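You operate a simulated robot arm through the tools that you are given. There is no shell and no other tool.

You run a simulated two-armed robot. Do the job below in one go: nothing can be reset, and whatever is moved stays where it is left.

TASK
Wipe up the spill on the side worktop with the dishcloth and put it back.
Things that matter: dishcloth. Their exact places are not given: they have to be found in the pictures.

It is judged by the outcome, as a careful person would: the job done as asked, and still so three seconds after it is handed in. It fails if anything else is knocked over, pushed out of place, dropped, spilled or broken.

THE ROBOT
Two 7-joint arms with two-finger parallel grippers on one trunk, on a base that drives. Base frame: it is fixed to the floor where the robot stands at the start and does not move with it; the origin is under the middle of the robot, x ahead of it, y to its left, z up; the surface under the hand at the start is at about z = 91. Readings come in cm, degrees, newtons and seconds.
The left shoulder is at the start at [2, 17, 122.8], the right one opposite. With the tool pointing down near the work surface each hand reaches from about 20 to 68 cm from the robot's upright axis, wherever it stands, measured 20 degrees to its own side. Payload 3.8 kg a hand.
The TCP of each hand is the grasp point between the finger pads, 3 cm short of the fingertips. In the tool frame z runs along the fingers and y along their closing line. The gripper opens to 11 cm. The fingers are 2 cm wide and 1 cm thick; the gripper's body (4.8 by 11.2 cm) begins 5.5 cm behind the TCP.
Orientation is that of the tool frame in the base frame, as a unit quaternion [w, x, y, z]. With the fingers straight down and closing along the base's y, the tool's x points along the base's -x, its y along +y and its z along -z.

THE INTERFACE
- The arms move only by the tool nudge_tool. It takes "left_plan", "right_plan" or both (then of equal length, played together; a hand with none holds still); each is a list of rows, each a list of 6 numbers: the shift along the base's x, y, z in cm, then the turn, a rotation vector about the base's x, y, z in degrees. In form: [[dx, dy, dz, rx, ry, rz], ...]. A call has 1 to 20 rows; each row shifts and turns the commanded pose from where the row before left it. "left_grip" and "right_grip" are, for a hand that has rows, the finger opening in cm, from 0 to 11, set as the call begins (left out, the last holds). A row lasts 0.2 s, in which the tool goes at most 5 cm and 8.6 degrees; a call with a longer step from one row to the next is refused whole, and so is a gripper value outside its range. Where a pose cannot be reached the arm comes as near as it can. A force on the tool above 40 N (or 10 N above the force at the start of the call, whichever is more), or a blocked arm, ends the call early, and 0.2 s more pass. Each finger travels about 7.2 cm/s and halts on what it meets, pressing with about 29 N; the grip force reading is that of the motor and also rises with nothing between the fingers. The clock runs only during rows and for 0.2 s after the last one: add rows that do not move to give the fingers time. The reply holds the time, the measured pose of the TCP, the force on the tool along the base axes, the opening and the grip force, in the units named above and with some noise, with the torque about the TCP (base axes, N m) and any sound that the robot's microphone picked up.
- Cameras (640 x 400 px; columns grow to the right, rows downward): "scene" is now at [9.63, -4.89, 138.09]; the picture's right is [-0.53, -0.85, 0.00], its down [-0.48, 0.30, -0.82] and it looks along [0.70, -0.44, -0.57] (base axes); focal length 255 px, centre (320, 200). "left" rides on the left gripper at [7.2, -1.7, -10.3] in its tool frame; the picture's right is [0.23, 0.97, 0.00], its down [-0.76, 0.18, -0.62] and it looks along [-0.61, 0.14, 0.78] (tool axes); focal length 222 px, centre (320, 200). "right" rides on the right gripper at [7.2, 1.7, -10.3] in its tool frame; the picture's right is [-0.23, 0.97, 0.00], its down [-0.76, -0.18, -0.62] and it looks along [-0.61, -0.14, 0.78] (tool axes); focal length 222 px, centre (320, 200).
- camera(camera): a new picture of that camera. No time passes.
- lift_body(by): slides the trunk up (or, below 0, down) by that many cm; the arms and the scene camera ride with it, the base frame stays. It gives what a move gives, with no picture.
- drive_base(legs): drives the robot by 1 to 6 legs, each [ahead, turn to the left] in cm and degrees, along the robot's own axes; the way and the turn of a leg run together, so that a leg with both is an arc; at most 150 cm and 180 degrees a leg. The arms and the cameras ride along, it lands a little off, and it stops where it bumps. It gives what a move gives.
- aim_head(pan, tilt): turns the head with the scene camera to pan (to the left, within 80 degrees either way) and tilt (down, from -29 to 69), counted from straight ahead of the robot. It gives what a move gives.
- locate(camera, pixels): for up to 12 pixels [column, row] of the newest picture of that camera ("zoom" is the newest enlarged one), the place [x, y, z] in the base frame of the surface seen there, good to about 0.3 cm. No time passes.
- zoom(camera, box): a new picture of the part [left, top, right, bottom] of that camera's present view, enlarged. No time passes.
- sign_off(): hands the job in; it is judged then, once.

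Leave the grippers open and the arms clear of the work at the hand-in unless told otherwise.

The tools are called after "Call:" as a command line: name --argument value ..., lists and objects as JSON in quotes. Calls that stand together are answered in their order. nudge_tool: Moves the arms, as the interface text tells. Its arguments: {"type":"object","properties":{"left_plan":{"type":"array"},"left_grip":{"type":"number"},"right_plan":{"type":"array"},"right_grip":{"type":"number"}},"required":[]} The other tools are called the same way: lift_body (by) slides the trunk up or down; drive_base (legs) drives the base; aim_head (pan, tilt) turns the head that bears the scene camera; camera (camera) takes a picture; locate (camera, pixels) gives the place of the surface under pixels of a picture; zoom (camera, box) takes an enlarged picture of a part of a camera's view; sign_off () hands the job in.

At the start:

```text
t: 0.0
left_tcp_pos: [47.57, 2.71, 111.02]
left_tool_rot: [0.0, -0.001, 1.0, 0.0]
left_ft_force: [-0.4, 1.1, -0.8]
left_ft_torque: [0.01, 0.0, 0.03]
left_opening: 11.0
left_grasp_force: 0.1
right_tcp_pos: [40.25, -44.91, 120.0]
right_tool_rot: [0.0, 0.0, 1.0, -0.001]
right_ft_force: [0.1, 0.4, 0.5]
right_ft_torque: [-0.01, 0.02, 0.01]
right_opening: 10.99
right_grasp_force: 0.1
trunk travel left (down, up): [-32.5, 24.5]
robot x, y, heading: [0.17, -0.09, -0.0]
head pan, tilt: [-32.0, 34.5]
```

scene: 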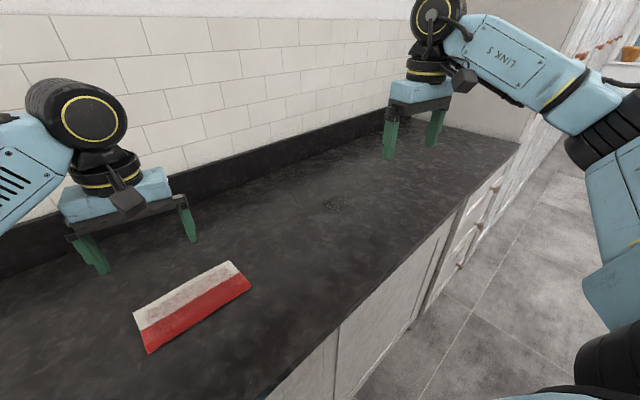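
right: 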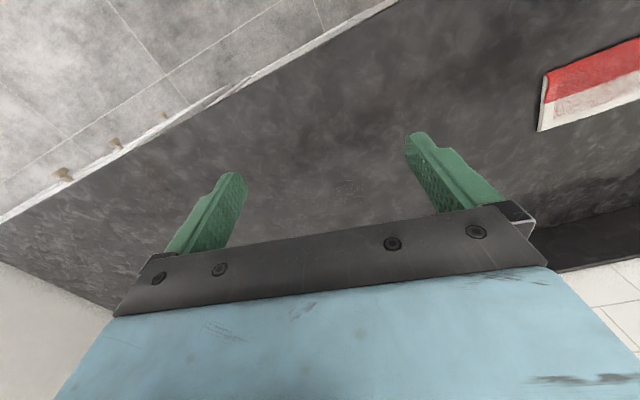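
left: 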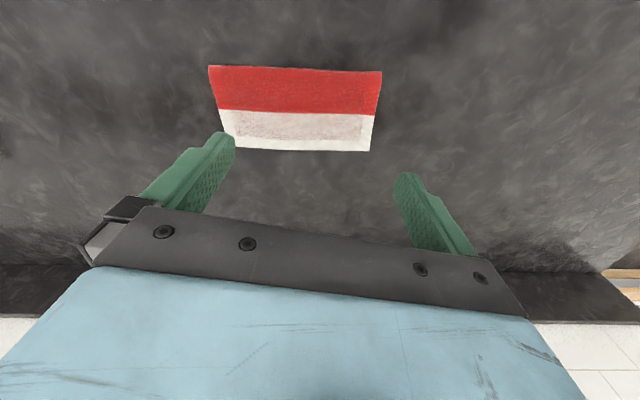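

I see a red-and-white cloth on the worktop at about (192,305) in the scene view and a faint speckled patch at about (338,203). I'll enlarge both and look around to find the side worktop.

Call:
zoom --camera "scene" --box '[260, 150, 420, 250]'

Call:
locate --camera "scene" --pixels '[[134, 312], [231, 261], [251, 285], [148, 353], [192, 305], [338, 203], [320, 203], [356, 203], [338, 195], [338, 211], [518, 145], [340, 320]]'

Call:
zoom --camera "scene" --box '[110, 240, 270, 360]'

```text
4.00 times, centred on (340, 200) of scene
```

zoom: 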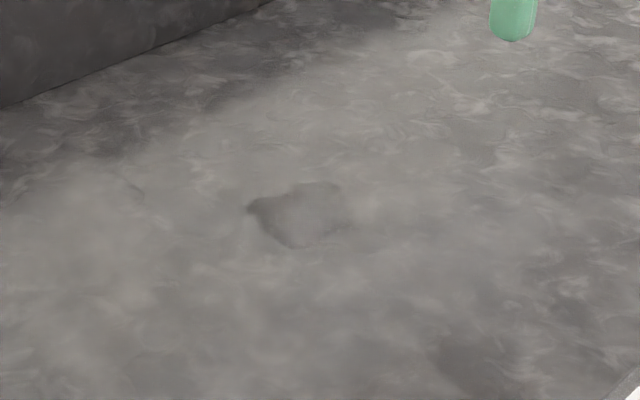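

```text
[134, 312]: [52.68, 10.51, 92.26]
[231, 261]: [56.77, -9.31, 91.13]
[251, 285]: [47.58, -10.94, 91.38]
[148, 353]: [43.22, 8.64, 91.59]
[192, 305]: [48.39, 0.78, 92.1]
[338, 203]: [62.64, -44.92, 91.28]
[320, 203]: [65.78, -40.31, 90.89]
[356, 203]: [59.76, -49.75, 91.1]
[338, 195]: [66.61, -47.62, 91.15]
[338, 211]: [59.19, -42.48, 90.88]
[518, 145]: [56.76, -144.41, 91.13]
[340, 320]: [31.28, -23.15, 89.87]
```

```text
3.33 times, centred on (190, 300) of scene
```

zoom: 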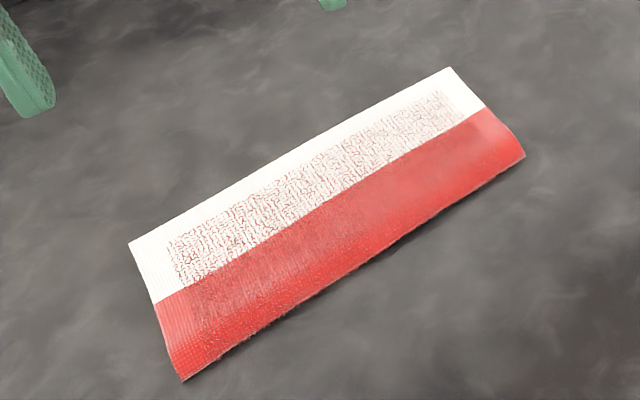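

The cloth lies roughly x 43–57, y −11–10, about 1 cm thick. A faint dark patch sits near [62, -45]. It may be only marble or the spill, so I'll turn the head to look for another worktop.

Call:
aim_head --pan -75 --tilt 30

Call:
camera --camera "scene"

Call:
aim_head --pan 30 --tilt 30

Call:
camera --camera "scene"

Call:
aim_head --pan 78 --tilt 30

Call:
camera --camera "scene"

```text
t: 1.1
left_tcp_pos: [47.6, 2.73, 110.79]
left_tool_rot: [0.0, 0.0, 1.0, 0.0]
left_ft_force: [-0.3, -0.4, -0.4]
left_ft_torque: [0.01, -0.01, -0.02]
left_opening: 11.0
left_grasp_force: 0.0
right_tcp_pos: [40.33, -44.78, 120.01]
right_tool_rot: [0.0, 0.0, 1.0, 0.0]
right_ft_force: [0.8, -0.1, 0.1]
right_ft_torque: [0.03, 0.01, 0.03]
right_opening: 11.02
right_grasp_force: 0.0
trunk travel left (down, up): [-32.5, 24.5]
robot x, y, heading: [-0.2, -0.08, 0.5]
head pan, tilt: [-75.0, 30.0]
```

```text
taken
```

scene: 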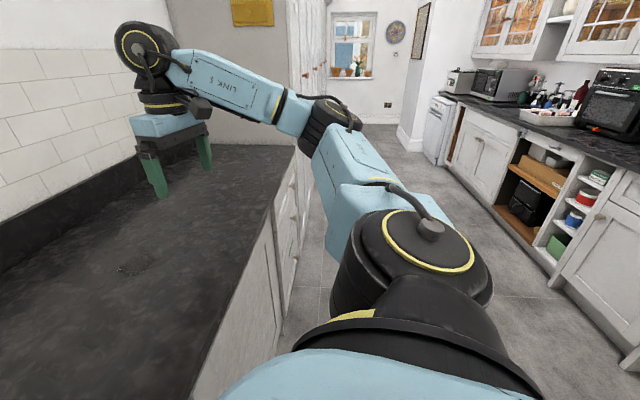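

```text
t: 2.9
left_tcp_pos: [47.58, 2.58, 110.95]
left_tool_rot: [0.0, 0.0, 1.0, 0.001]
left_ft_force: [0.6, 0.7, -0.2]
left_ft_torque: [-0.02, 0.05, 0.03]
left_opening: 11.0
left_grasp_force: 0.1
right_tcp_pos: [40.29, -44.82, 120.04]
right_tool_rot: [0.001, 0.0, 1.0, 0.0]
right_ft_force: [0.5, 0.7, -0.2]
right_ft_torque: [0.0, 0.01, -0.04]
right_opening: 10.98
right_grasp_force: 0.1
trunk travel left (down, up): [-32.5, 24.5]
robot x, y, heading: [-0.19, 0.02, -0.0]
head pan, tilt: [30.0, 30.0]
```

```text
taken
```

scene: 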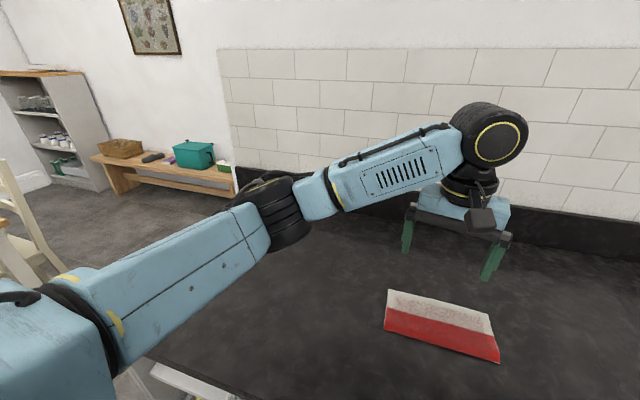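

```text
t: 4.1
left_tcp_pos: [47.57, 2.63, 110.96]
left_tool_rot: [0.0, -0.001, 1.0, 0.0]
left_ft_force: [-0.7, 0.9, 0.0]
left_ft_torque: [0.02, -0.02, 0.01]
left_opening: 11.0
left_grasp_force: 0.0
right_tcp_pos: [40.33, -44.79, 119.95]
right_tool_rot: [-0.001, 0.0, 1.0, 0.0]
right_ft_force: [-0.1, -1.0, -1.1]
right_ft_torque: [0.01, 0.02, 0.03]
right_opening: 10.98
right_grasp_force: 0.0
trunk travel left (down, up): [-32.5, 24.5]
robot x, y, heading: [0.36, 0.34, 0.2]
head pan, tilt: [78.0, 30.0]
```

```text
taken
```

scene: 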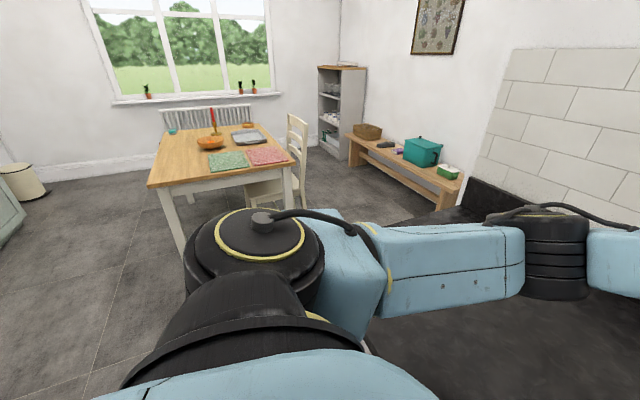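

The side worktop is this empty one in front of me. The main one with appliances stands behind. I'll look back at the suspected patch from the pan −75 view and with both hand cameras.

Call:
aim_head --pan -45 --tilt 40

Call:
camera --camera "scene"

Call:
zoom --camera "right" --box '[240, 130, 440, 255]'

Call:
locate --camera "right" --pixels '[[345, 187], [330, 187], [360, 187], [345, 178], [345, 198]]'

```text
t: 6.1
left_tcp_pos: [47.57, 2.65, 110.86]
left_tool_rot: [0.0, 0.0, 1.0, -0.001]
left_ft_force: [0.3, 0.2, -0.2]
left_ft_torque: [0.01, -0.02, -0.01]
left_opening: 11.02
left_grasp_force: 0.0
right_tcp_pos: [40.36, -44.92, 120.06]
right_tool_rot: [-0.001, 0.0, 1.0, 0.0]
right_ft_force: [-0.6, 0.2, -0.1]
right_ft_torque: [-0.02, 0.04, -0.02]
right_opening: 10.99
right_grasp_force: 0.1
trunk travel left (down, up): [-32.5, 24.5]
robot x, y, heading: [0.15, 0.45, 0.1]
head pan, tilt: [-45.0, 40.0]
```

```text
taken
```

scene: 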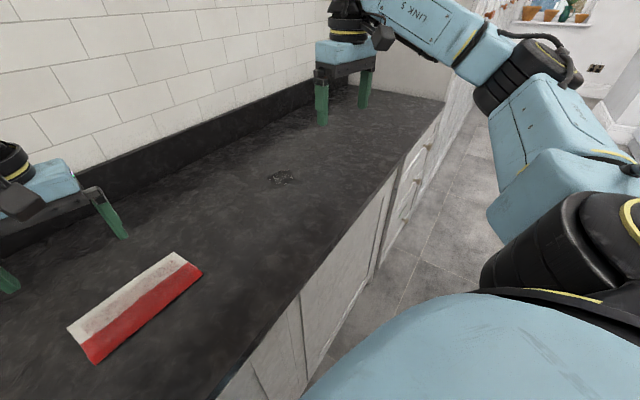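

```text
3.20 times, centred on (340, 192) of right
```

zoom: 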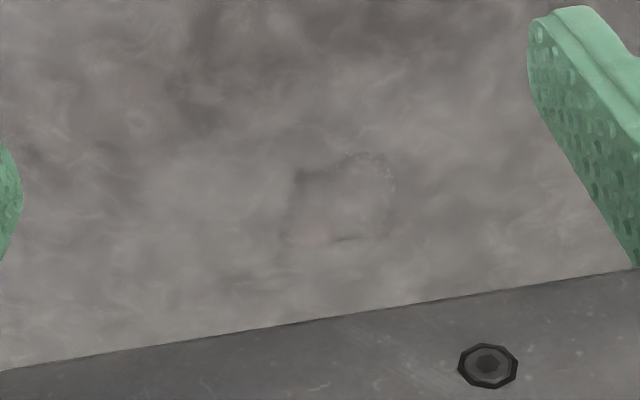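

```text
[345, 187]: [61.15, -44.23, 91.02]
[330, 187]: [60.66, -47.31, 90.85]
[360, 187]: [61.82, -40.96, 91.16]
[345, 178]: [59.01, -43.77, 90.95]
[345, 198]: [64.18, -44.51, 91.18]
```

From here a dark glossy patch stands out at scene (281,177). The right-hand camera shows it too, at zoom (340,200). I'll measure its edges.

Call:
zoom --camera "scene" --box '[241, 152, 321, 202]'

Call:
zoom --camera "right" --box '[305, 162, 385, 212]'

```text
8.00 times, centred on (281, 177) of scene
```

zoom: 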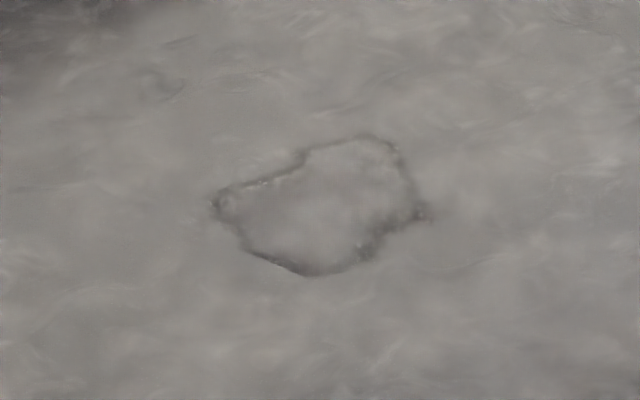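

```text
8.00 times, centred on (345, 187) of right
```

zoom: 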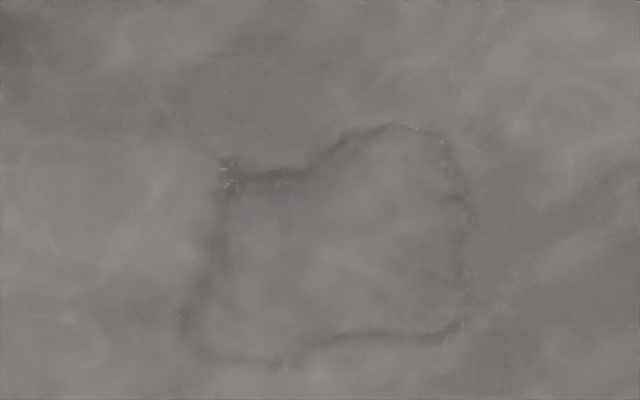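

The puddle outline is clear. I'll locate its edge points in the newest enlarged picture (right).

Call:
locate --camera "zoom" --pixels '[[185, 315], [230, 160], [400, 125], [475, 215], [460, 330], [280, 365], [335, 245]]'

Call:
locate --camera "scene" --pixels '[[267.5, 177.6], [293.5, 179], [288.5, 169], [280, 186], [273, 184], [68, 327], [177, 252], [203, 273], [93, 363]]'

```text
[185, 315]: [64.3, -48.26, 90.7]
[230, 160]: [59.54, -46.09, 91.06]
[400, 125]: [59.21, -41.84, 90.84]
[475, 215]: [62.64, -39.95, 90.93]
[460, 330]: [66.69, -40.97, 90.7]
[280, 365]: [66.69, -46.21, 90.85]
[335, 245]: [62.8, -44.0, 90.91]
```

```text
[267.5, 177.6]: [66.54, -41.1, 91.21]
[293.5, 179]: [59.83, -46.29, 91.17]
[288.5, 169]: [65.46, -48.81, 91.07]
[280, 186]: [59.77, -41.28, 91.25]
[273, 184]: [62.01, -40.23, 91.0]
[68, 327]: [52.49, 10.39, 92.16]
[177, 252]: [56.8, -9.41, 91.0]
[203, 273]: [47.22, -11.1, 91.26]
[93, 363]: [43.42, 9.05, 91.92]
```

The spill spans about x 59–67, y −48.5 to −40. The cloth is about 20 × 10 cm, centred near [50, −0.3]. I'll look closely at the cloth's thickness and shape from the left hand camera, and measure its edges and the worktop's edge.

Call:
zoom --camera "left" --box '[190, 50, 400, 180]'

Call:
locate --camera "left" --pixels '[[210, 67], [381, 73], [369, 150], [235, 148], [300, 110], [300, 90], [300, 70], [300, 130], [300, 145], [300, 60], [300, 155], [340, 110]]'

Call:
locate --camera "scene" --pixels '[[300, 290], [330, 255], [400, 150], [180, 140], [100, 190]]'

```text
3.05 times, centred on (295, 115) of left
```

zoom: 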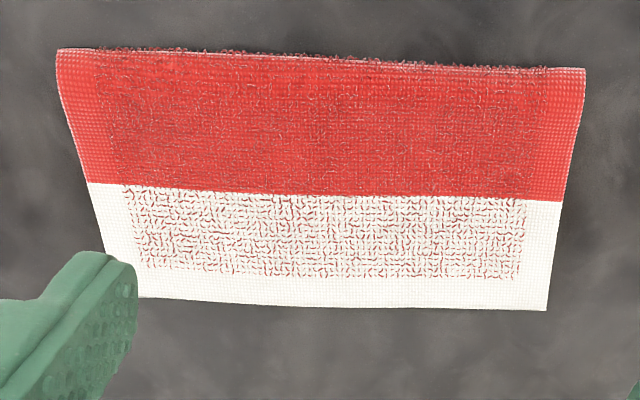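

```text
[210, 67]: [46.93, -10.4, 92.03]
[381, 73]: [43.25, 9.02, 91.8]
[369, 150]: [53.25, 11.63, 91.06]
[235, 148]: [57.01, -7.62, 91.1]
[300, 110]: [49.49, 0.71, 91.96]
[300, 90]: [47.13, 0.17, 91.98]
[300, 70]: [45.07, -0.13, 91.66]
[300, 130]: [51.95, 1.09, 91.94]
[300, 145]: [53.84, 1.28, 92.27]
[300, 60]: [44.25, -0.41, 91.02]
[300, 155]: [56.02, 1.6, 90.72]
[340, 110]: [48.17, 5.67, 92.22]
```

```text
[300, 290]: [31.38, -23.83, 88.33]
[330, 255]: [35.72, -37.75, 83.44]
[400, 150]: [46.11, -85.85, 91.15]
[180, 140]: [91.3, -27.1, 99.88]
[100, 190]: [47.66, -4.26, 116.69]
```

The cloth is about 1 cm thick and about 9.8 cm wide, so it just fits in the 11 cm opening. The spill, at about 77 cm from my axis, is out of reach from here, so I must drive. I'll look down at the gap between my base and the cabinet, and behind.

Call:
aim_head --pan 0 --tilt 69

Call:
camera --camera "scene"

Call:
aim_head --pan -80 --tilt 40

Call:
camera --camera "scene"

Call:
locate --camera "scene" --pixels '[[560, 200], [500, 150], [430, 120], [620, 230], [300, 250], [240, 200], [600, 330]]'

```text
t: 7.2
left_tcp_pos: [47.49, 2.7, 110.82]
left_tool_rot: [0.0, 0.0, 1.0, 0.0]
left_ft_force: [0.1, 0.1, -0.6]
left_ft_torque: [0.01, 0.0, 0.01]
left_opening: 10.99
left_grasp_force: 0.0
right_tcp_pos: [40.3, -44.77, 119.98]
right_tool_rot: [0.0, 0.0, 1.0, 0.0]
right_ft_force: [-0.6, -0.2, 0.5]
right_ft_torque: [0.01, -0.01, 0.02]
right_opening: 11.0
right_grasp_force: 0.1
trunk travel left (down, up): [-32.5, 24.5]
robot x, y, heading: [-0.1, 0.15, 0.1]
head pan, tilt: [0.0, 68.8]
```

```text
taken
```

scene: 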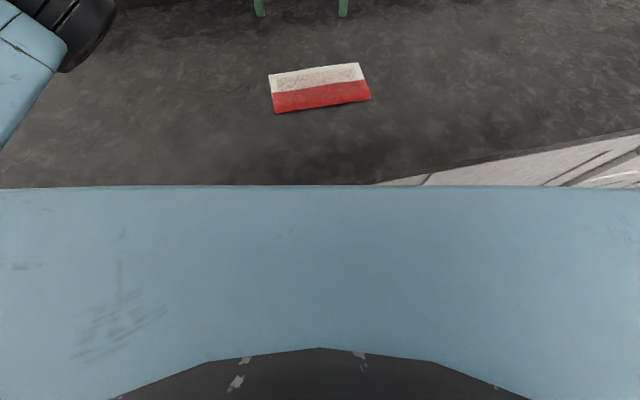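

```text
t: 8.8
left_tcp_pos: [47.56, 2.76, 110.94]
left_tool_rot: [-0.001, 0.0, 1.0, 0.0]
left_ft_force: [0.1, -0.3, 0.4]
left_ft_torque: [0.0, 0.02, -0.01]
left_opening: 11.0
left_grasp_force: 0.1
right_tcp_pos: [40.25, -44.76, 119.9]
right_tool_rot: [0.0, 0.0, 1.0, 0.001]
right_ft_force: [-0.9, 0.8, 0.4]
right_ft_torque: [0.01, -0.02, -0.01]
right_opening: 11.0
right_grasp_force: 0.2
trunk travel left (down, up): [-32.5, 24.5]
robot x, y, heading: [-0.06, 0.22, 0.0]
head pan, tilt: [-80.0, 40.0]
```

```text
taken
```

scene: 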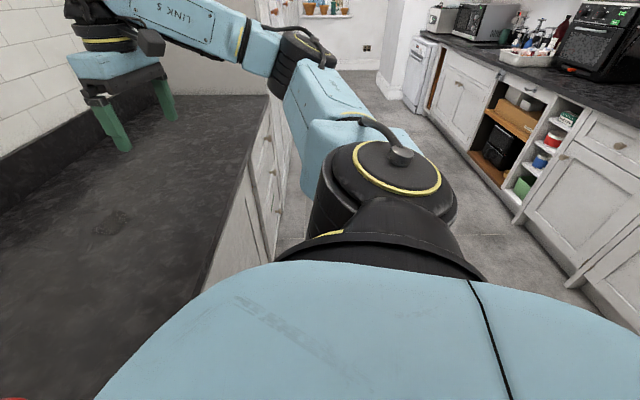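

```text
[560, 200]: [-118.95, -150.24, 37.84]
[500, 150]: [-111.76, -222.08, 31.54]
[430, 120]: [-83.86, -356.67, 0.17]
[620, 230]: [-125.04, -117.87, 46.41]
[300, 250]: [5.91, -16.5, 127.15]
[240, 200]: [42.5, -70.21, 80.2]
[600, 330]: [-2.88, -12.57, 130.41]
```

The worktop's front edge is skewed: it runs from about (31,−23) to (57,−144), so the counter is turned about 12° relative to me, and the cloth is aligned with it. Facing the counter squarely about 23 cm further right, both cloth and spill come into reach of the right hand at about 50 cm depth. The other counter is over 110 cm behind, so there is room. First I'll move the left hand aside and up so it stays out of the way.

Call:
nudge_tool --left_plan '[[0, 3, 2, 0, 0, 0], [0, 4, 2, 0, 0, 0], [0, 4, 2, 0, 0, 0], [0, 4, 1, 0, 0, 0], [-1, 4, 0, 0, 0, 0], [-1, 4, 0, 0, 0, 0], [-1, 3, 0, 0, 0, 0]]'

Call:
drive_base --legs '[[-25, 0], [0, 60], [-38, 0], [0, -48]]'

Call:
aim_head --pan -15 --tilt 35

Call:
camera --camera "scene"

```text
t: 10.4
left_tcp_pos: [44.43, 28.7, 117.74]
left_tool_rot: [0.0, 0.002, 1.0, -0.001]
left_ft_force: [-0.1, 0.1, -0.2]
left_ft_torque: [0.01, 0.0, 0.02]
left_opening: 10.97
left_grasp_force: 0.0
right_tcp_pos: [40.2, -44.74, 119.91]
right_tool_rot: [0.0, 0.0, 1.0, -0.001]
right_ft_force: [-0.9, -0.1, 0.6]
right_ft_torque: [-0.03, -0.05, -0.01]
right_opening: 10.99
right_grasp_force: 0.0
trunk travel left (down, up): [-32.5, 24.5]
robot x, y, heading: [0.19, -0.37, 0.0]
head pan, tilt: [-80.0, 40.0]
```

```text
t: 19.1
left_tcp_pos: [-6.47, 4.49, 117.76]
left_tool_rot: [0.0, -0.109, 0.994, 0.0]
left_ft_force: [-0.8, -0.1, 0.1]
left_ft_torque: [0.0, -0.03, -0.02]
left_opening: 11.03
left_grasp_force: 0.0
right_tcp_pos: [5.35, -68.0, 119.95]
right_tool_rot: [0.0, -0.111, 0.994, 0.0]
right_ft_force: [0.0, -0.3, 0.6]
right_ft_torque: [0.03, 0.0, 0.01]
right_opening: 11.0
right_grasp_force: 0.0
trunk travel left (down, up): [-32.5, 24.5]
robot x, y, heading: [-43.98, -33.23, 12.7]
head pan, tilt: [-80.0, 40.0]
```

```text
t: 20.4
left_tcp_pos: [-6.45, 4.37, 117.77]
left_tool_rot: [0.0, -0.109, 0.994, 0.0]
left_ft_force: [0.7, -0.4, -0.1]
left_ft_torque: [0.01, -0.01, -0.01]
left_opening: 10.99
left_grasp_force: 0.0
right_tcp_pos: [5.45, -68.18, 119.99]
right_tool_rot: [0.0, -0.109, 0.994, 0.0]
right_ft_force: [0.2, 0.2, -0.2]
right_ft_torque: [0.01, 0.0, 0.02]
right_opening: 11.02
right_grasp_force: 0.0
trunk travel left (down, up): [-32.5, 24.5]
robot x, y, heading: [-43.47, -33.15, 12.6]
head pan, tilt: [-15.0, 35.0]
```

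```text
taken
```

scene: 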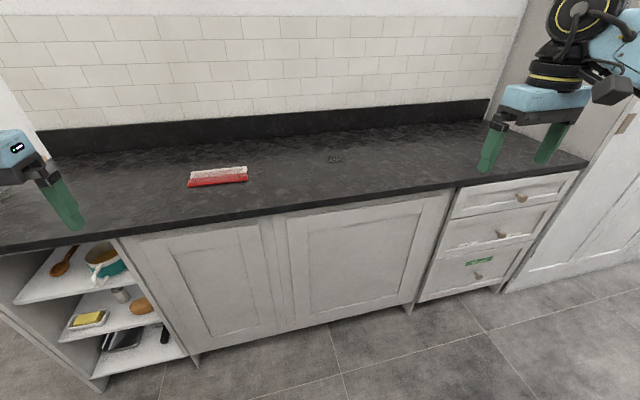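

Now I see the whole worktop: only the cloth at (218,176) and the puddle at (336,158). I'll measure the front edge and both objects again before driving in.

Call:
locate --camera "scene" --pixels '[[188, 186], [247, 180], [246, 167], [193, 172], [336, 158], [120, 232], [560, 166], [260, 214], [250, 270], [430, 250], [300, 330]]'

Call:
zoom --camera "scene" --box '[170, 130, 370, 210]'

```text
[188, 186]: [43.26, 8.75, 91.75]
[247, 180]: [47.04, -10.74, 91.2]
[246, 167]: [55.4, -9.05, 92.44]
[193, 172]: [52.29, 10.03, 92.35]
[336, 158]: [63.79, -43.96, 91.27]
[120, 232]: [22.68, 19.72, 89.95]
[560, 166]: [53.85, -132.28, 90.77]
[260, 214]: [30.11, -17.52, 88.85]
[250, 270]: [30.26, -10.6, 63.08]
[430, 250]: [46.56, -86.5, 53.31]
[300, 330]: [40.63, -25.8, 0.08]
```

```text
3.20 times, centred on (270, 170) of scene
```

zoom: 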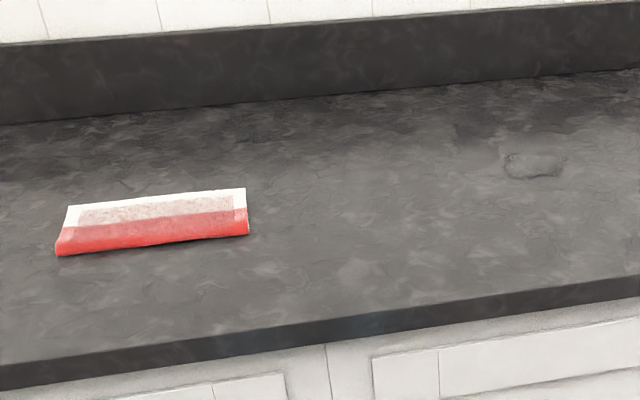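

The counter is turned 11.6°, and I head 12.6°. Driving 48 cm ahead brings me about as near the counter as I was at the start.

Call:
drive_base --legs '[[48, 0]]'

Call:
aim_head --pan 5 --tilt 45

Call:
camera --camera "scene"

```text
t: 23.3
left_tcp_pos: [41.24, 15.05, 117.69]
left_tool_rot: [0.0, -0.108, 0.994, 0.0]
left_ft_force: [0.1, -0.1, 0.4]
left_ft_torque: [-0.04, 0.03, 0.02]
left_opening: 11.0
left_grasp_force: 0.1
right_tcp_pos: [52.91, -57.55, 120.03]
right_tool_rot: [0.001, -0.109, 0.994, 0.0]
right_ft_force: [-0.7, -0.1, 0.6]
right_ft_torque: [0.03, -0.01, -0.01]
right_opening: 10.99
right_grasp_force: 0.2
trunk travel left (down, up): [-32.5, 24.5]
robot x, y, heading: [3.72, -22.78, 12.5]
head pan, tilt: [-15.0, 35.0]
```

```text
t: 24.1
left_tcp_pos: [41.2, 15.07, 117.68]
left_tool_rot: [0.0, -0.109, 0.994, 0.0]
left_ft_force: [-0.3, 1.2, -0.8]
left_ft_torque: [0.0, 0.01, 0.0]
left_opening: 10.99
left_grasp_force: 0.0
right_tcp_pos: [52.99, -57.56, 120.07]
right_tool_rot: [0.0, -0.108, 0.994, 0.0]
right_ft_force: [0.7, -0.2, 0.2]
right_ft_torque: [0.01, 0.0, -0.03]
right_opening: 10.97
right_grasp_force: 0.0
trunk travel left (down, up): [-32.5, 24.5]
robot x, y, heading: [3.87, -22.59, 12.4]
head pan, tilt: [5.0, 45.0]
```

```text
taken
```

scene: 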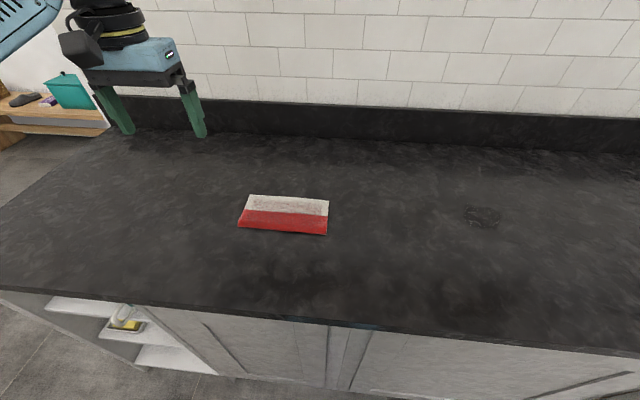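

The stance is good. The left hand at (41,15,118) is still near the cloth, so I'll move it 14 cm further left and up. Meanwhile I'll bring the right hand above the cloth at z≈108, turning it +89° so the fingers close across the cloth's 10 cm width.

Call:
nudge_tool --left_plan '[[-0.8, 3.5, 1, 0, 0, 0], [-0.8, 3.5, 1, 0, 0, 0], [-0.8, 3.5, 1, 0, 0, 0], [-0.8, 3.5, 1, 0, 0, 0], [0, 0, 0, 0, 0, 0], [0, 0, 0, 0, 0, 0], [0, 0, 0, 0, 0, 0], [0, 0, 0, 0, 0, 0], [0, 0, 0, 0, 0, 0], [0, 0, 0, 0, 0, 0], [0, 0, 0, 0, 0, 0], [0, 0, 0, 0, 0, 0], [0, 0, 0, 0, 0, 0], [0, 0, 0, 0, 0, 0], [0, 0, 0, 0, 0, 0], [0, 0, 0, 0, 0, 0]]' --right_plan '[[-0.2, 3.6, -0.75, 0, 0, 5.6], [-0.2, 3.6, -0.75, 0, 0, 5.6], [-0.2, 3.6, -0.75, 0, 0, 5.6], [-0.2, 3.6, -0.75, 0, 0, 5.6], [-0.2, 3.6, -0.75, 0, 0, 5.6], [-0.2, 3.6, -0.75, 0, 0, 5.6], [-0.2, 3.6, -0.75, 0, 0, 5.6], [-0.2, 3.6, -0.75, 0, 0, 5.6], [-0.2, 3.6, -0.75, 0, 0, 5.6], [-0.2, 3.6, -0.75, 0, 0, 5.6], [-0.2, 3.6, -0.75, 0, 0, 5.6], [-0.2, 3.6, -0.75, 0, 0, 5.6], [-0.2, 3.6, -0.75, 0, 0, 5.6], [-0.2, 3.6, -0.75, 0, 0, 5.6], [-0.2, 3.6, -0.75, 0, 0, 5.6], [-0.2, 3.4, -0.75, 0, 0, 5]]' --right_grip 11

Call:
camera --camera "scene"

Call:
camera --camera "right"

```text
t: 27.5
left_tcp_pos: [37.9, 28.8, 121.75]
left_tool_rot: [0.0, -0.109, 0.994, 0.0]
left_ft_force: [-0.4, 0.7, 0.3]
left_ft_torque: [-0.03, -0.02, -0.01]
left_opening: 11.01
left_grasp_force: 0.1
right_tcp_pos: [49.78, -16.84, 111.62]
right_tool_rot: [0.0, -0.613, 0.79, 0.0]
right_ft_force: [-0.4, 0.0, 0.0]
right_ft_torque: [-0.01, 0.0, 0.02]
right_opening: 10.97
right_grasp_force: 0.1
right hand out of reach, approached as far as the arm can: row 11, 12, 13, 14, 15, 16
trunk travel left (down, up): [-32.5, 24.5]
robot x, y, heading: [3.67, -22.64, 12.5]
head pan, tilt: [5.0, 45.0]
```

```text
taken
```

scene: 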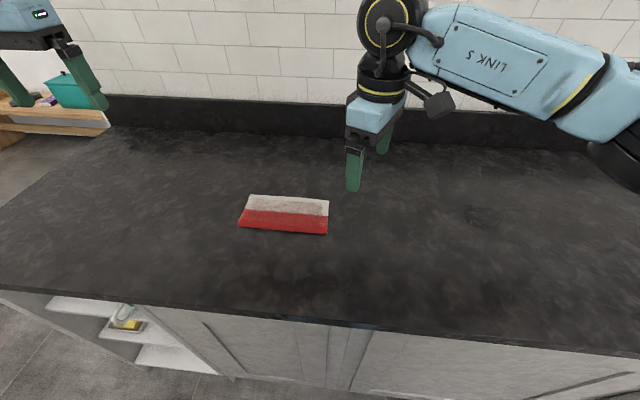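

```text
taken
```

right: 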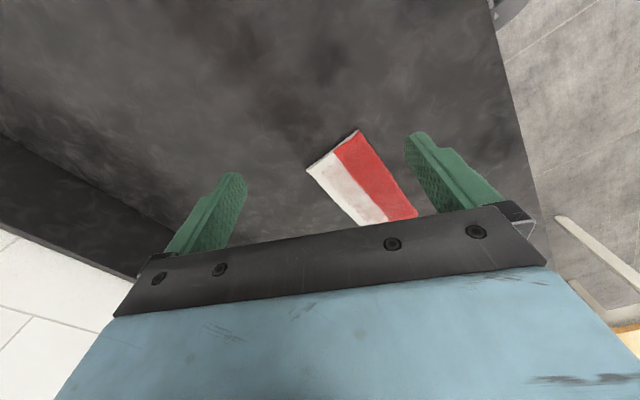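

The arm stopped at (49.8, −16.8) with yaw 75.6°: some limit was met. I'll test whether pure translation goes further.

Call:
nudge_tool --right_plan '[[0, 0, 0, 0, 0, 0], [0, 3, 0, 0, 0, 0], [0, 3, 0, 0, 0, 0]]'

```text
t: 28.3
left_tcp_pos: [37.82, 28.69, 121.65]
left_tool_rot: [0.0, -0.109, 0.994, 0.0]
left_ft_force: [0.2, 0.1, 0.0]
left_ft_torque: [0.0, -0.01, 0.04]
left_opening: 11.0
left_grasp_force: 0.0
right_tcp_pos: [49.09, -15.67, 111.6]
right_tool_rot: [0.001, -0.622, 0.783, 0.001]
right_ft_force: [0.7, -0.3, 0.4]
right_ft_torque: [0.01, 0.01, 0.02]
right_opening: 11.0
right_grasp_force: 0.1
right hand out of reach, approached as far as the arm can: row 2, 3
trunk travel left (down, up): [-32.5, 24.5]
robot x, y, heading: [3.9, -22.52, 12.8]
head pan, tilt: [5.0, 45.0]
```

Still limited, so that wrist turn is at a joint limit. I'll turn back the other way: the opposite yaw (about −78°) gives the same closing line.

Call:
nudge_tool --right_plan '[[0, 0, 0, 0, 0, -8], [0, 0, 0, 0, 0, -8], [0, 0, 0, 0, 0, -8], [0, 0, 0, 0, 0, -8], [0, 0, 0, 0, 0, -8], [0, 0, 0, 0, 0, -8], [0, 0, 0, 0, 0, -8], [0, 0, 0, 0, 0, -8], [0, 0, 0, 0, 0, -8], [0, 0, 0, 0, 0, -8], [0, 0, 0, 0, 0, -8], [0, 0, 0, 0, 0, -8], [0, 0, 0, 0, 0, -8], [0, 0, 0, 0, 0, -8], [0, 0, 0, 0, 0, -8], [0, 0, 0, 0, 0, -8], [0, 0, 0, 0, 0, -8], [0, 0, 0, 0, 0, -8], [0, 0, 0, 0, 0, -8], [0, 0, 0, 0, 0, -3]]'

```text
t: 32.5
left_tcp_pos: [37.87, 28.79, 121.71]
left_tool_rot: [0.0, -0.108, 0.994, 0.0]
left_ft_force: [0.5, 0.0, -0.2]
left_ft_torque: [0.02, 0.01, 0.01]
left_opening: 11.0
left_grasp_force: 0.1
right_tcp_pos: [49.2, -15.91, 111.66]
right_tool_rot: [0.0, 0.628, 0.778, 0.0]
right_ft_force: [1.0, 0.5, -0.2]
right_ft_torque: [0.04, 0.01, 0.02]
right_opening: 11.0
right_grasp_force: 0.1
trunk travel left (down, up): [-32.5, 24.5]
robot x, y, heading: [3.54, -22.42, 12.6]
head pan, tilt: [5.0, 45.0]
```

Yaw is now −77.8°, so the fingers close along 12° from x, matching the cloth (11.7°). I'll move over the cloth centre at [49.8, −0.1].

Call:
nudge_tool --right_plan '[[0.1, 3.2, -1, 0, 0, 0], [0.1, 3.2, -1, 0, 0, 0], [0.1, 3.2, -1, 0, 0, 0], [0.1, 3.2, -1, 0, 0, 0], [0.1, 3.1, -1, 0, 0, 0], [0, 0, 0, 0, 0, 0]]'

Call:
camera --camera "right"

Call:
camera --camera "scene"

```text
t: 33.9
left_tcp_pos: [37.87, 28.64, 121.66]
left_tool_rot: [0.0, -0.109, 0.994, 0.0]
left_ft_force: [0.1, -0.1, 0.4]
left_ft_torque: [0.01, 0.02, 0.0]
left_opening: 10.98
left_grasp_force: 0.1
right_tcp_pos: [49.8, 0.06, 106.53]
right_tool_rot: [-0.001, 0.627, 0.779, 0.0]
right_ft_force: [0.8, -0.7, -0.5]
right_ft_torque: [0.0, 0.01, -0.02]
right_opening: 11.01
right_grasp_force: 0.1
trunk travel left (down, up): [-32.5, 24.5]
robot x, y, heading: [4.21, -22.5, 12.5]
head pan, tilt: [5.0, 45.0]
```

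```text
taken
```

right: 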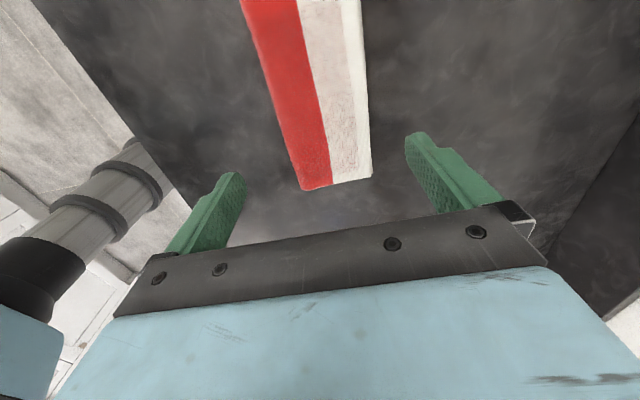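

```text
taken
```

scene: 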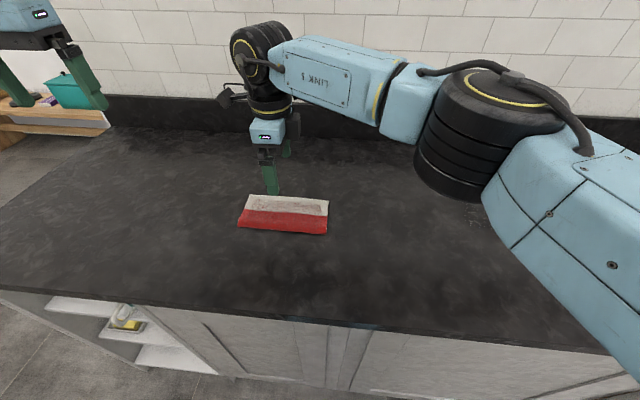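

I'm over the cloth. I'll measure the cloth's side edges precisely to centre the 11 cm opening on its ~10 cm width.

Call:
zoom --camera "right" --box '[220, 0, 420, 200]'

Call:
zoom --camera "scene" --box '[225, 180, 345, 250]'

Call:
locate --camera "right" --pixels '[[302, 189], [371, 177], [290, 150], [366, 130], [278, 110], [362, 70], [252, 30], [358, 10], [300, 170], [330, 170], [360, 170]]'

```text
2.00 times, centred on (320, 100) of right
```

zoom: 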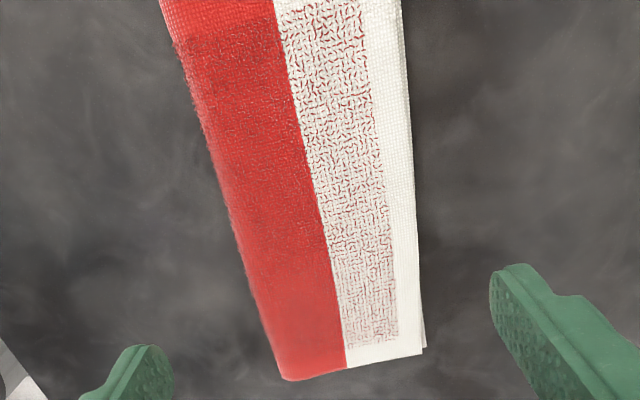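

```text
5.33 times, centred on (285, 215) of scene
```

zoom: 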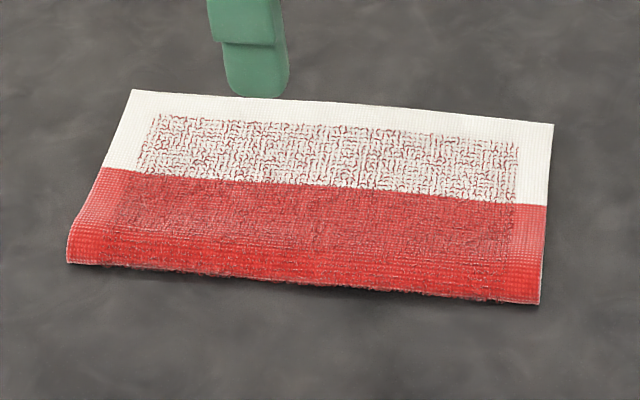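

```text
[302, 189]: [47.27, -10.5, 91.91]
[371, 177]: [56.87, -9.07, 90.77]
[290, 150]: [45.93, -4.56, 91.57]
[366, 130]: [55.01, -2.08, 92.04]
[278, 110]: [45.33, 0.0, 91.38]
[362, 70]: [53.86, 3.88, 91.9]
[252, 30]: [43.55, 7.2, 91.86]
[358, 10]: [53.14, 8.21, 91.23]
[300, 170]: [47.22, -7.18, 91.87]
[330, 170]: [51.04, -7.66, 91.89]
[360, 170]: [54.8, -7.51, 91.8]
```

The cloth's mid-line is at about (49.95, 0.1), width about 9.7 cm, so there is about 0.6 cm clearance each side. I'll shift slightly and lower until the fingertips are just above the worktop (TCP z≈94.2).

Call:
nudge_tool --right_plan '[[0.15, 0.03, -2, 0, 0, 0], [0, 0, -2.5, 0, 0, 0], [0, 0, -2.5, 0, 0, 0], [0, 0, -2, 0, 0, 0], [0, 0, -1.5, 0, 0, 0], [0, 0, -1, 0, 0, 0], [0, 0, 0, 0, 0, 0]]' --right_grip 11

Call:
camera --camera "right"

Call:
zoom --camera "scene" --box '[225, 160, 345, 250]'

```text
t: 35.5
left_tcp_pos: [37.83, 28.76, 121.7]
left_tool_rot: [0.0, -0.109, 0.994, 0.0]
left_ft_force: [-1.2, -0.2, 0.5]
left_ft_torque: [0.0, -0.01, 0.02]
left_opening: 11.01
left_grasp_force: 0.0
right_tcp_pos: [49.87, -0.0, 95.06]
right_tool_rot: [0.0, 0.627, 0.779, 0.0]
right_ft_force: [1.1, -0.3, -1.1]
right_ft_torque: [0.01, -0.02, 0.04]
right_opening: 10.98
right_grasp_force: 0.1
trunk travel left (down, up): [-32.5, 24.5]
robot x, y, heading: [4.13, -22.32, 12.5]
head pan, tilt: [5.0, 45.0]
```

```text
taken
```

right: 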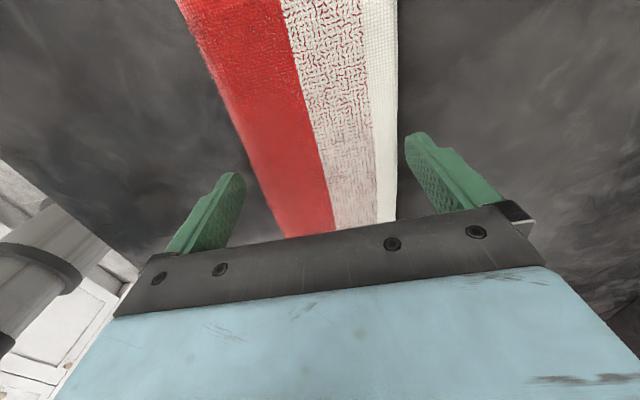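

```text
4.44 times, centred on (285, 205) of scene
```

zoom: 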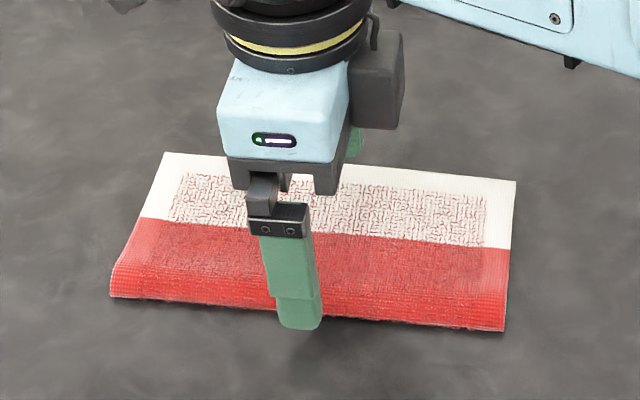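

No contact yet and the fingers straddle the cloth. I'll lower about 0.8 cm more in small steps.

Call:
nudge_tool --right_plan '[[0, 0, -0.4, 0, 0, 0], [0, 0, -0.4, 0, 0, 0], [0, 0, 0, 0, 0, 0]]'

```text
t: 36.3
left_tcp_pos: [38.04, 28.84, 121.85]
left_tool_rot: [0.0, -0.11, 0.994, 0.0]
left_ft_force: [0.6, 0.4, 0.5]
left_ft_torque: [0.0, 0.0, 0.0]
left_opening: 10.98
left_grasp_force: 0.0
right_tcp_pos: [49.86, 0.02, 94.32]
right_tool_rot: [0.001, 0.627, 0.779, 0.0]
right_ft_force: [-0.2, 0.6, -0.8]
right_ft_torque: [0.01, -0.03, -0.01]
right_opening: 11.03
right_grasp_force: 0.1
trunk travel left (down, up): [-32.5, 24.5]
robot x, y, heading: [3.81, -22.34, 12.6]
head pan, tilt: [5.0, 45.0]
```

Free of contact at tips ≈ 91.3. I'll close gently to 9.2 cm and see what the grip reads.

Call:
nudge_tool --right_plan '[[0, 0, -0.1, 0, 0, 0], [0, 0, 0, 0, 0, 0], [0, 0, 0, 0, 0, 0]]' --right_grip 9.2

Call:
camera --camera "right"

Call:
zoom --camera "scene" --box '[225, 160, 345, 250]'

```text
t: 37.1
left_tcp_pos: [37.96, 28.88, 121.78]
left_tool_rot: [0.001, -0.109, 0.994, 0.0]
left_ft_force: [-0.2, 0.7, 0.3]
left_ft_torque: [-0.03, -0.04, -0.02]
left_opening: 11.0
left_grasp_force: 0.0
right_tcp_pos: [49.67, 0.08, 94.18]
right_tool_rot: [0.0, 0.627, 0.779, -0.001]
right_ft_force: [0.8, -0.2, 1.2]
right_ft_torque: [-0.02, -0.01, 0.0]
right_opening: 9.22
right_grasp_force: 0.4
trunk travel left (down, up): [-32.5, 24.5]
robot x, y, heading: [3.5, -22.47, 12.8]
head pan, tilt: [5.0, 45.0]
```

```text
taken
```

right: 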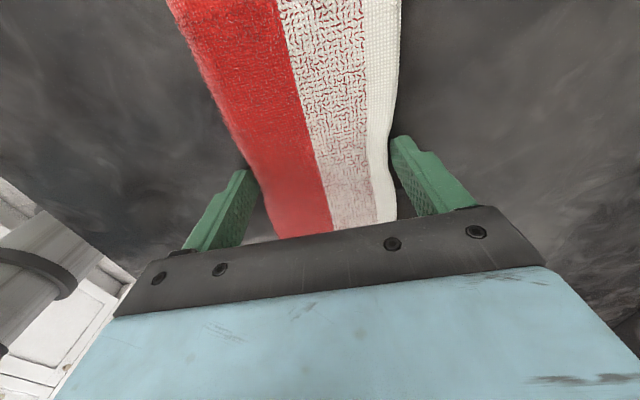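

```text
4.44 times, centred on (285, 205) of scene
```

zoom: 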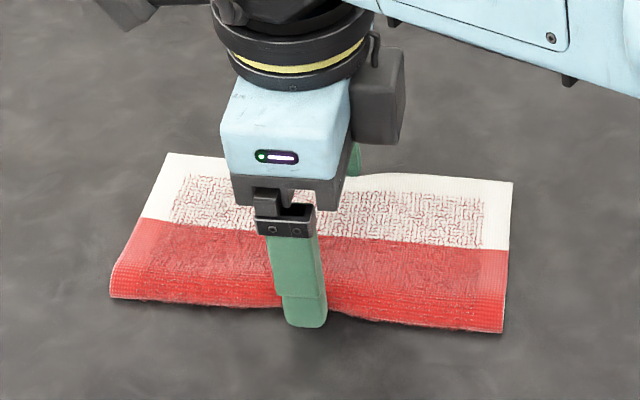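

The cloth is soft: it dips in slightly at the fingers, and the grip reads only 0.4 N. I'll close a bit more to 8 cm and watch how it behaves.

Call:
nudge_tool --right_plan '[[0, 0, 0, 0, 0, 0], [0, 0, 0, 0, 0, 0]]' --right_grip 8

Call:
zoom --camera "scene" --box '[225, 160, 345, 250]'

Call:
camera --camera "right"

```text
t: 37.7
left_tcp_pos: [37.88, 28.79, 121.76]
left_tool_rot: [-0.001, -0.109, 0.994, 0.0]
left_ft_force: [-0.6, -0.6, 0.2]
left_ft_torque: [0.01, 0.01, 0.0]
left_opening: 11.01
left_grasp_force: 0.1
right_tcp_pos: [49.7, 0.14, 94.31]
right_tool_rot: [0.0, 0.627, 0.779, -0.001]
right_ft_force: [0.4, 0.7, 0.1]
right_ft_torque: [0.05, 0.05, 0.02]
right_opening: 8.02
right_grasp_force: 0.3
trunk travel left (down, up): [-32.5, 24.5]
robot x, y, heading: [4.09, -22.56, 12.3]
head pan, tilt: [5.0, 45.0]
```

```text
4.44 times, centred on (285, 205) of scene
```

zoom: 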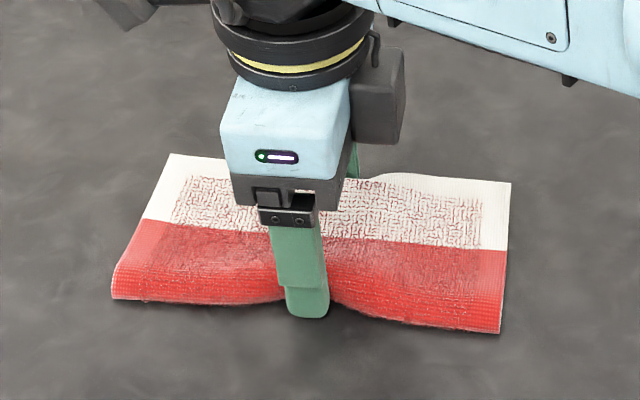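

```text
taken
```

right: 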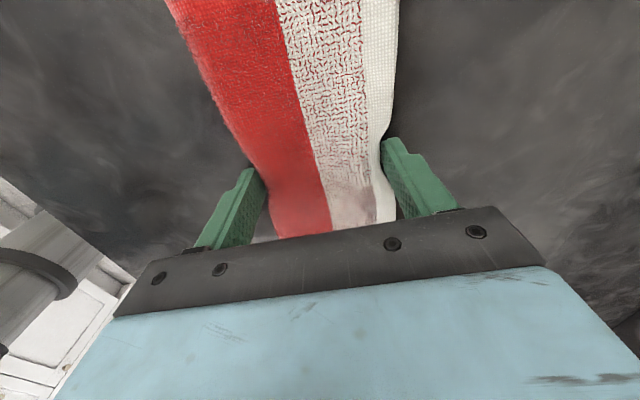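

It is bunching up cleanly between the fingers. I'll keep closing to gather a firm pinch in the middle.

Call:
nudge_tool --right_plan '[[0, 0, 0, 0, 0, 0], [0, 0, 0, 0, 0, 0], [0, 0, 0, 0, 0, 0]]' --right_grip 5

Call:
zoom --camera "scene" --box '[225, 160, 345, 250]'

Call:
camera --camera "right"

```text
t: 38.5
left_tcp_pos: [37.81, 28.7, 121.77]
left_tool_rot: [0.0, -0.109, 0.994, 0.0]
left_ft_force: [0.0, -0.6, 0.2]
left_ft_torque: [0.01, -0.02, -0.01]
left_opening: 11.01
left_grasp_force: 0.0
right_tcp_pos: [49.75, 0.09, 94.17]
right_tool_rot: [0.0, 0.627, 0.779, 0.001]
right_ft_force: [-0.3, -0.3, -0.2]
right_ft_torque: [-0.01, 0.01, 0.0]
right_opening: 5.0
right_grasp_force: 0.2
trunk travel left (down, up): [-32.5, 24.5]
robot x, y, heading: [3.8, -22.45, 12.6]
head pan, tilt: [5.0, 45.0]
```

```text
4.44 times, centred on (285, 205) of scene
```

zoom: 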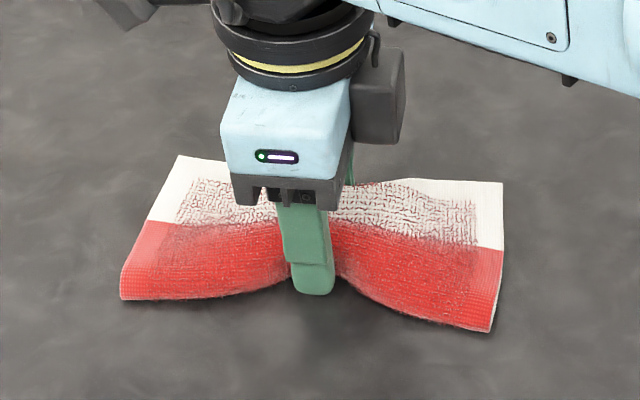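

```text
taken
```

right: 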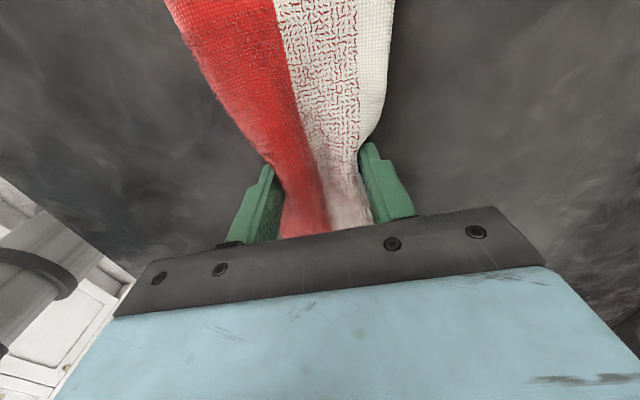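

The gather keeps forming well. I'll close fully to hold the bunch.

Call:
nudge_tool --right_plan '[[0, 0, 0, 0, 0, 0], [0, 0, 0, 0, 0, 0], [0, 0, 0, 0, 0, 0], [0, 0, 0, 0, 0, 0]]' --right_grip 0

Call:
zoom --camera "scene" --box '[225, 160, 345, 250]'

Call:
camera --camera "right"

```text
t: 39.5
left_tcp_pos: [37.89, 28.7, 121.7]
left_tool_rot: [0.0, -0.109, 0.994, 0.0]
left_ft_force: [0.3, -0.4, -0.3]
left_ft_torque: [0.0, -0.03, -0.03]
left_opening: 11.0
left_grasp_force: 0.0
right_tcp_pos: [49.71, 0.08, 94.19]
right_tool_rot: [0.001, 0.628, 0.779, 0.001]
right_ft_force: [1.2, -0.4, 5.8]
right_ft_torque: [-0.01, -0.07, 0.02]
right_opening: 1.31
right_grasp_force: 29.1
trunk travel left (down, up): [-32.5, 24.5]
robot x, y, heading: [4.42, -22.49, 12.6]
head pan, tilt: [5.0, 45.0]
```

```text
4.44 times, centred on (285, 205) of scene
```

zoom: 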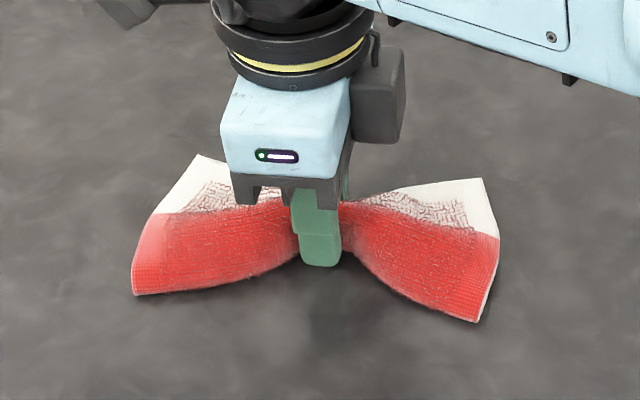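

```text
taken
```

right: 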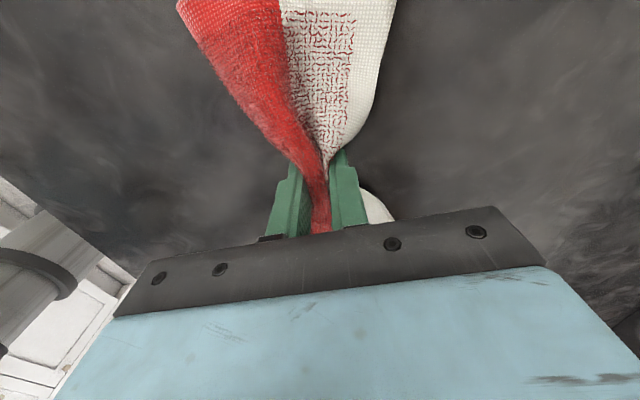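

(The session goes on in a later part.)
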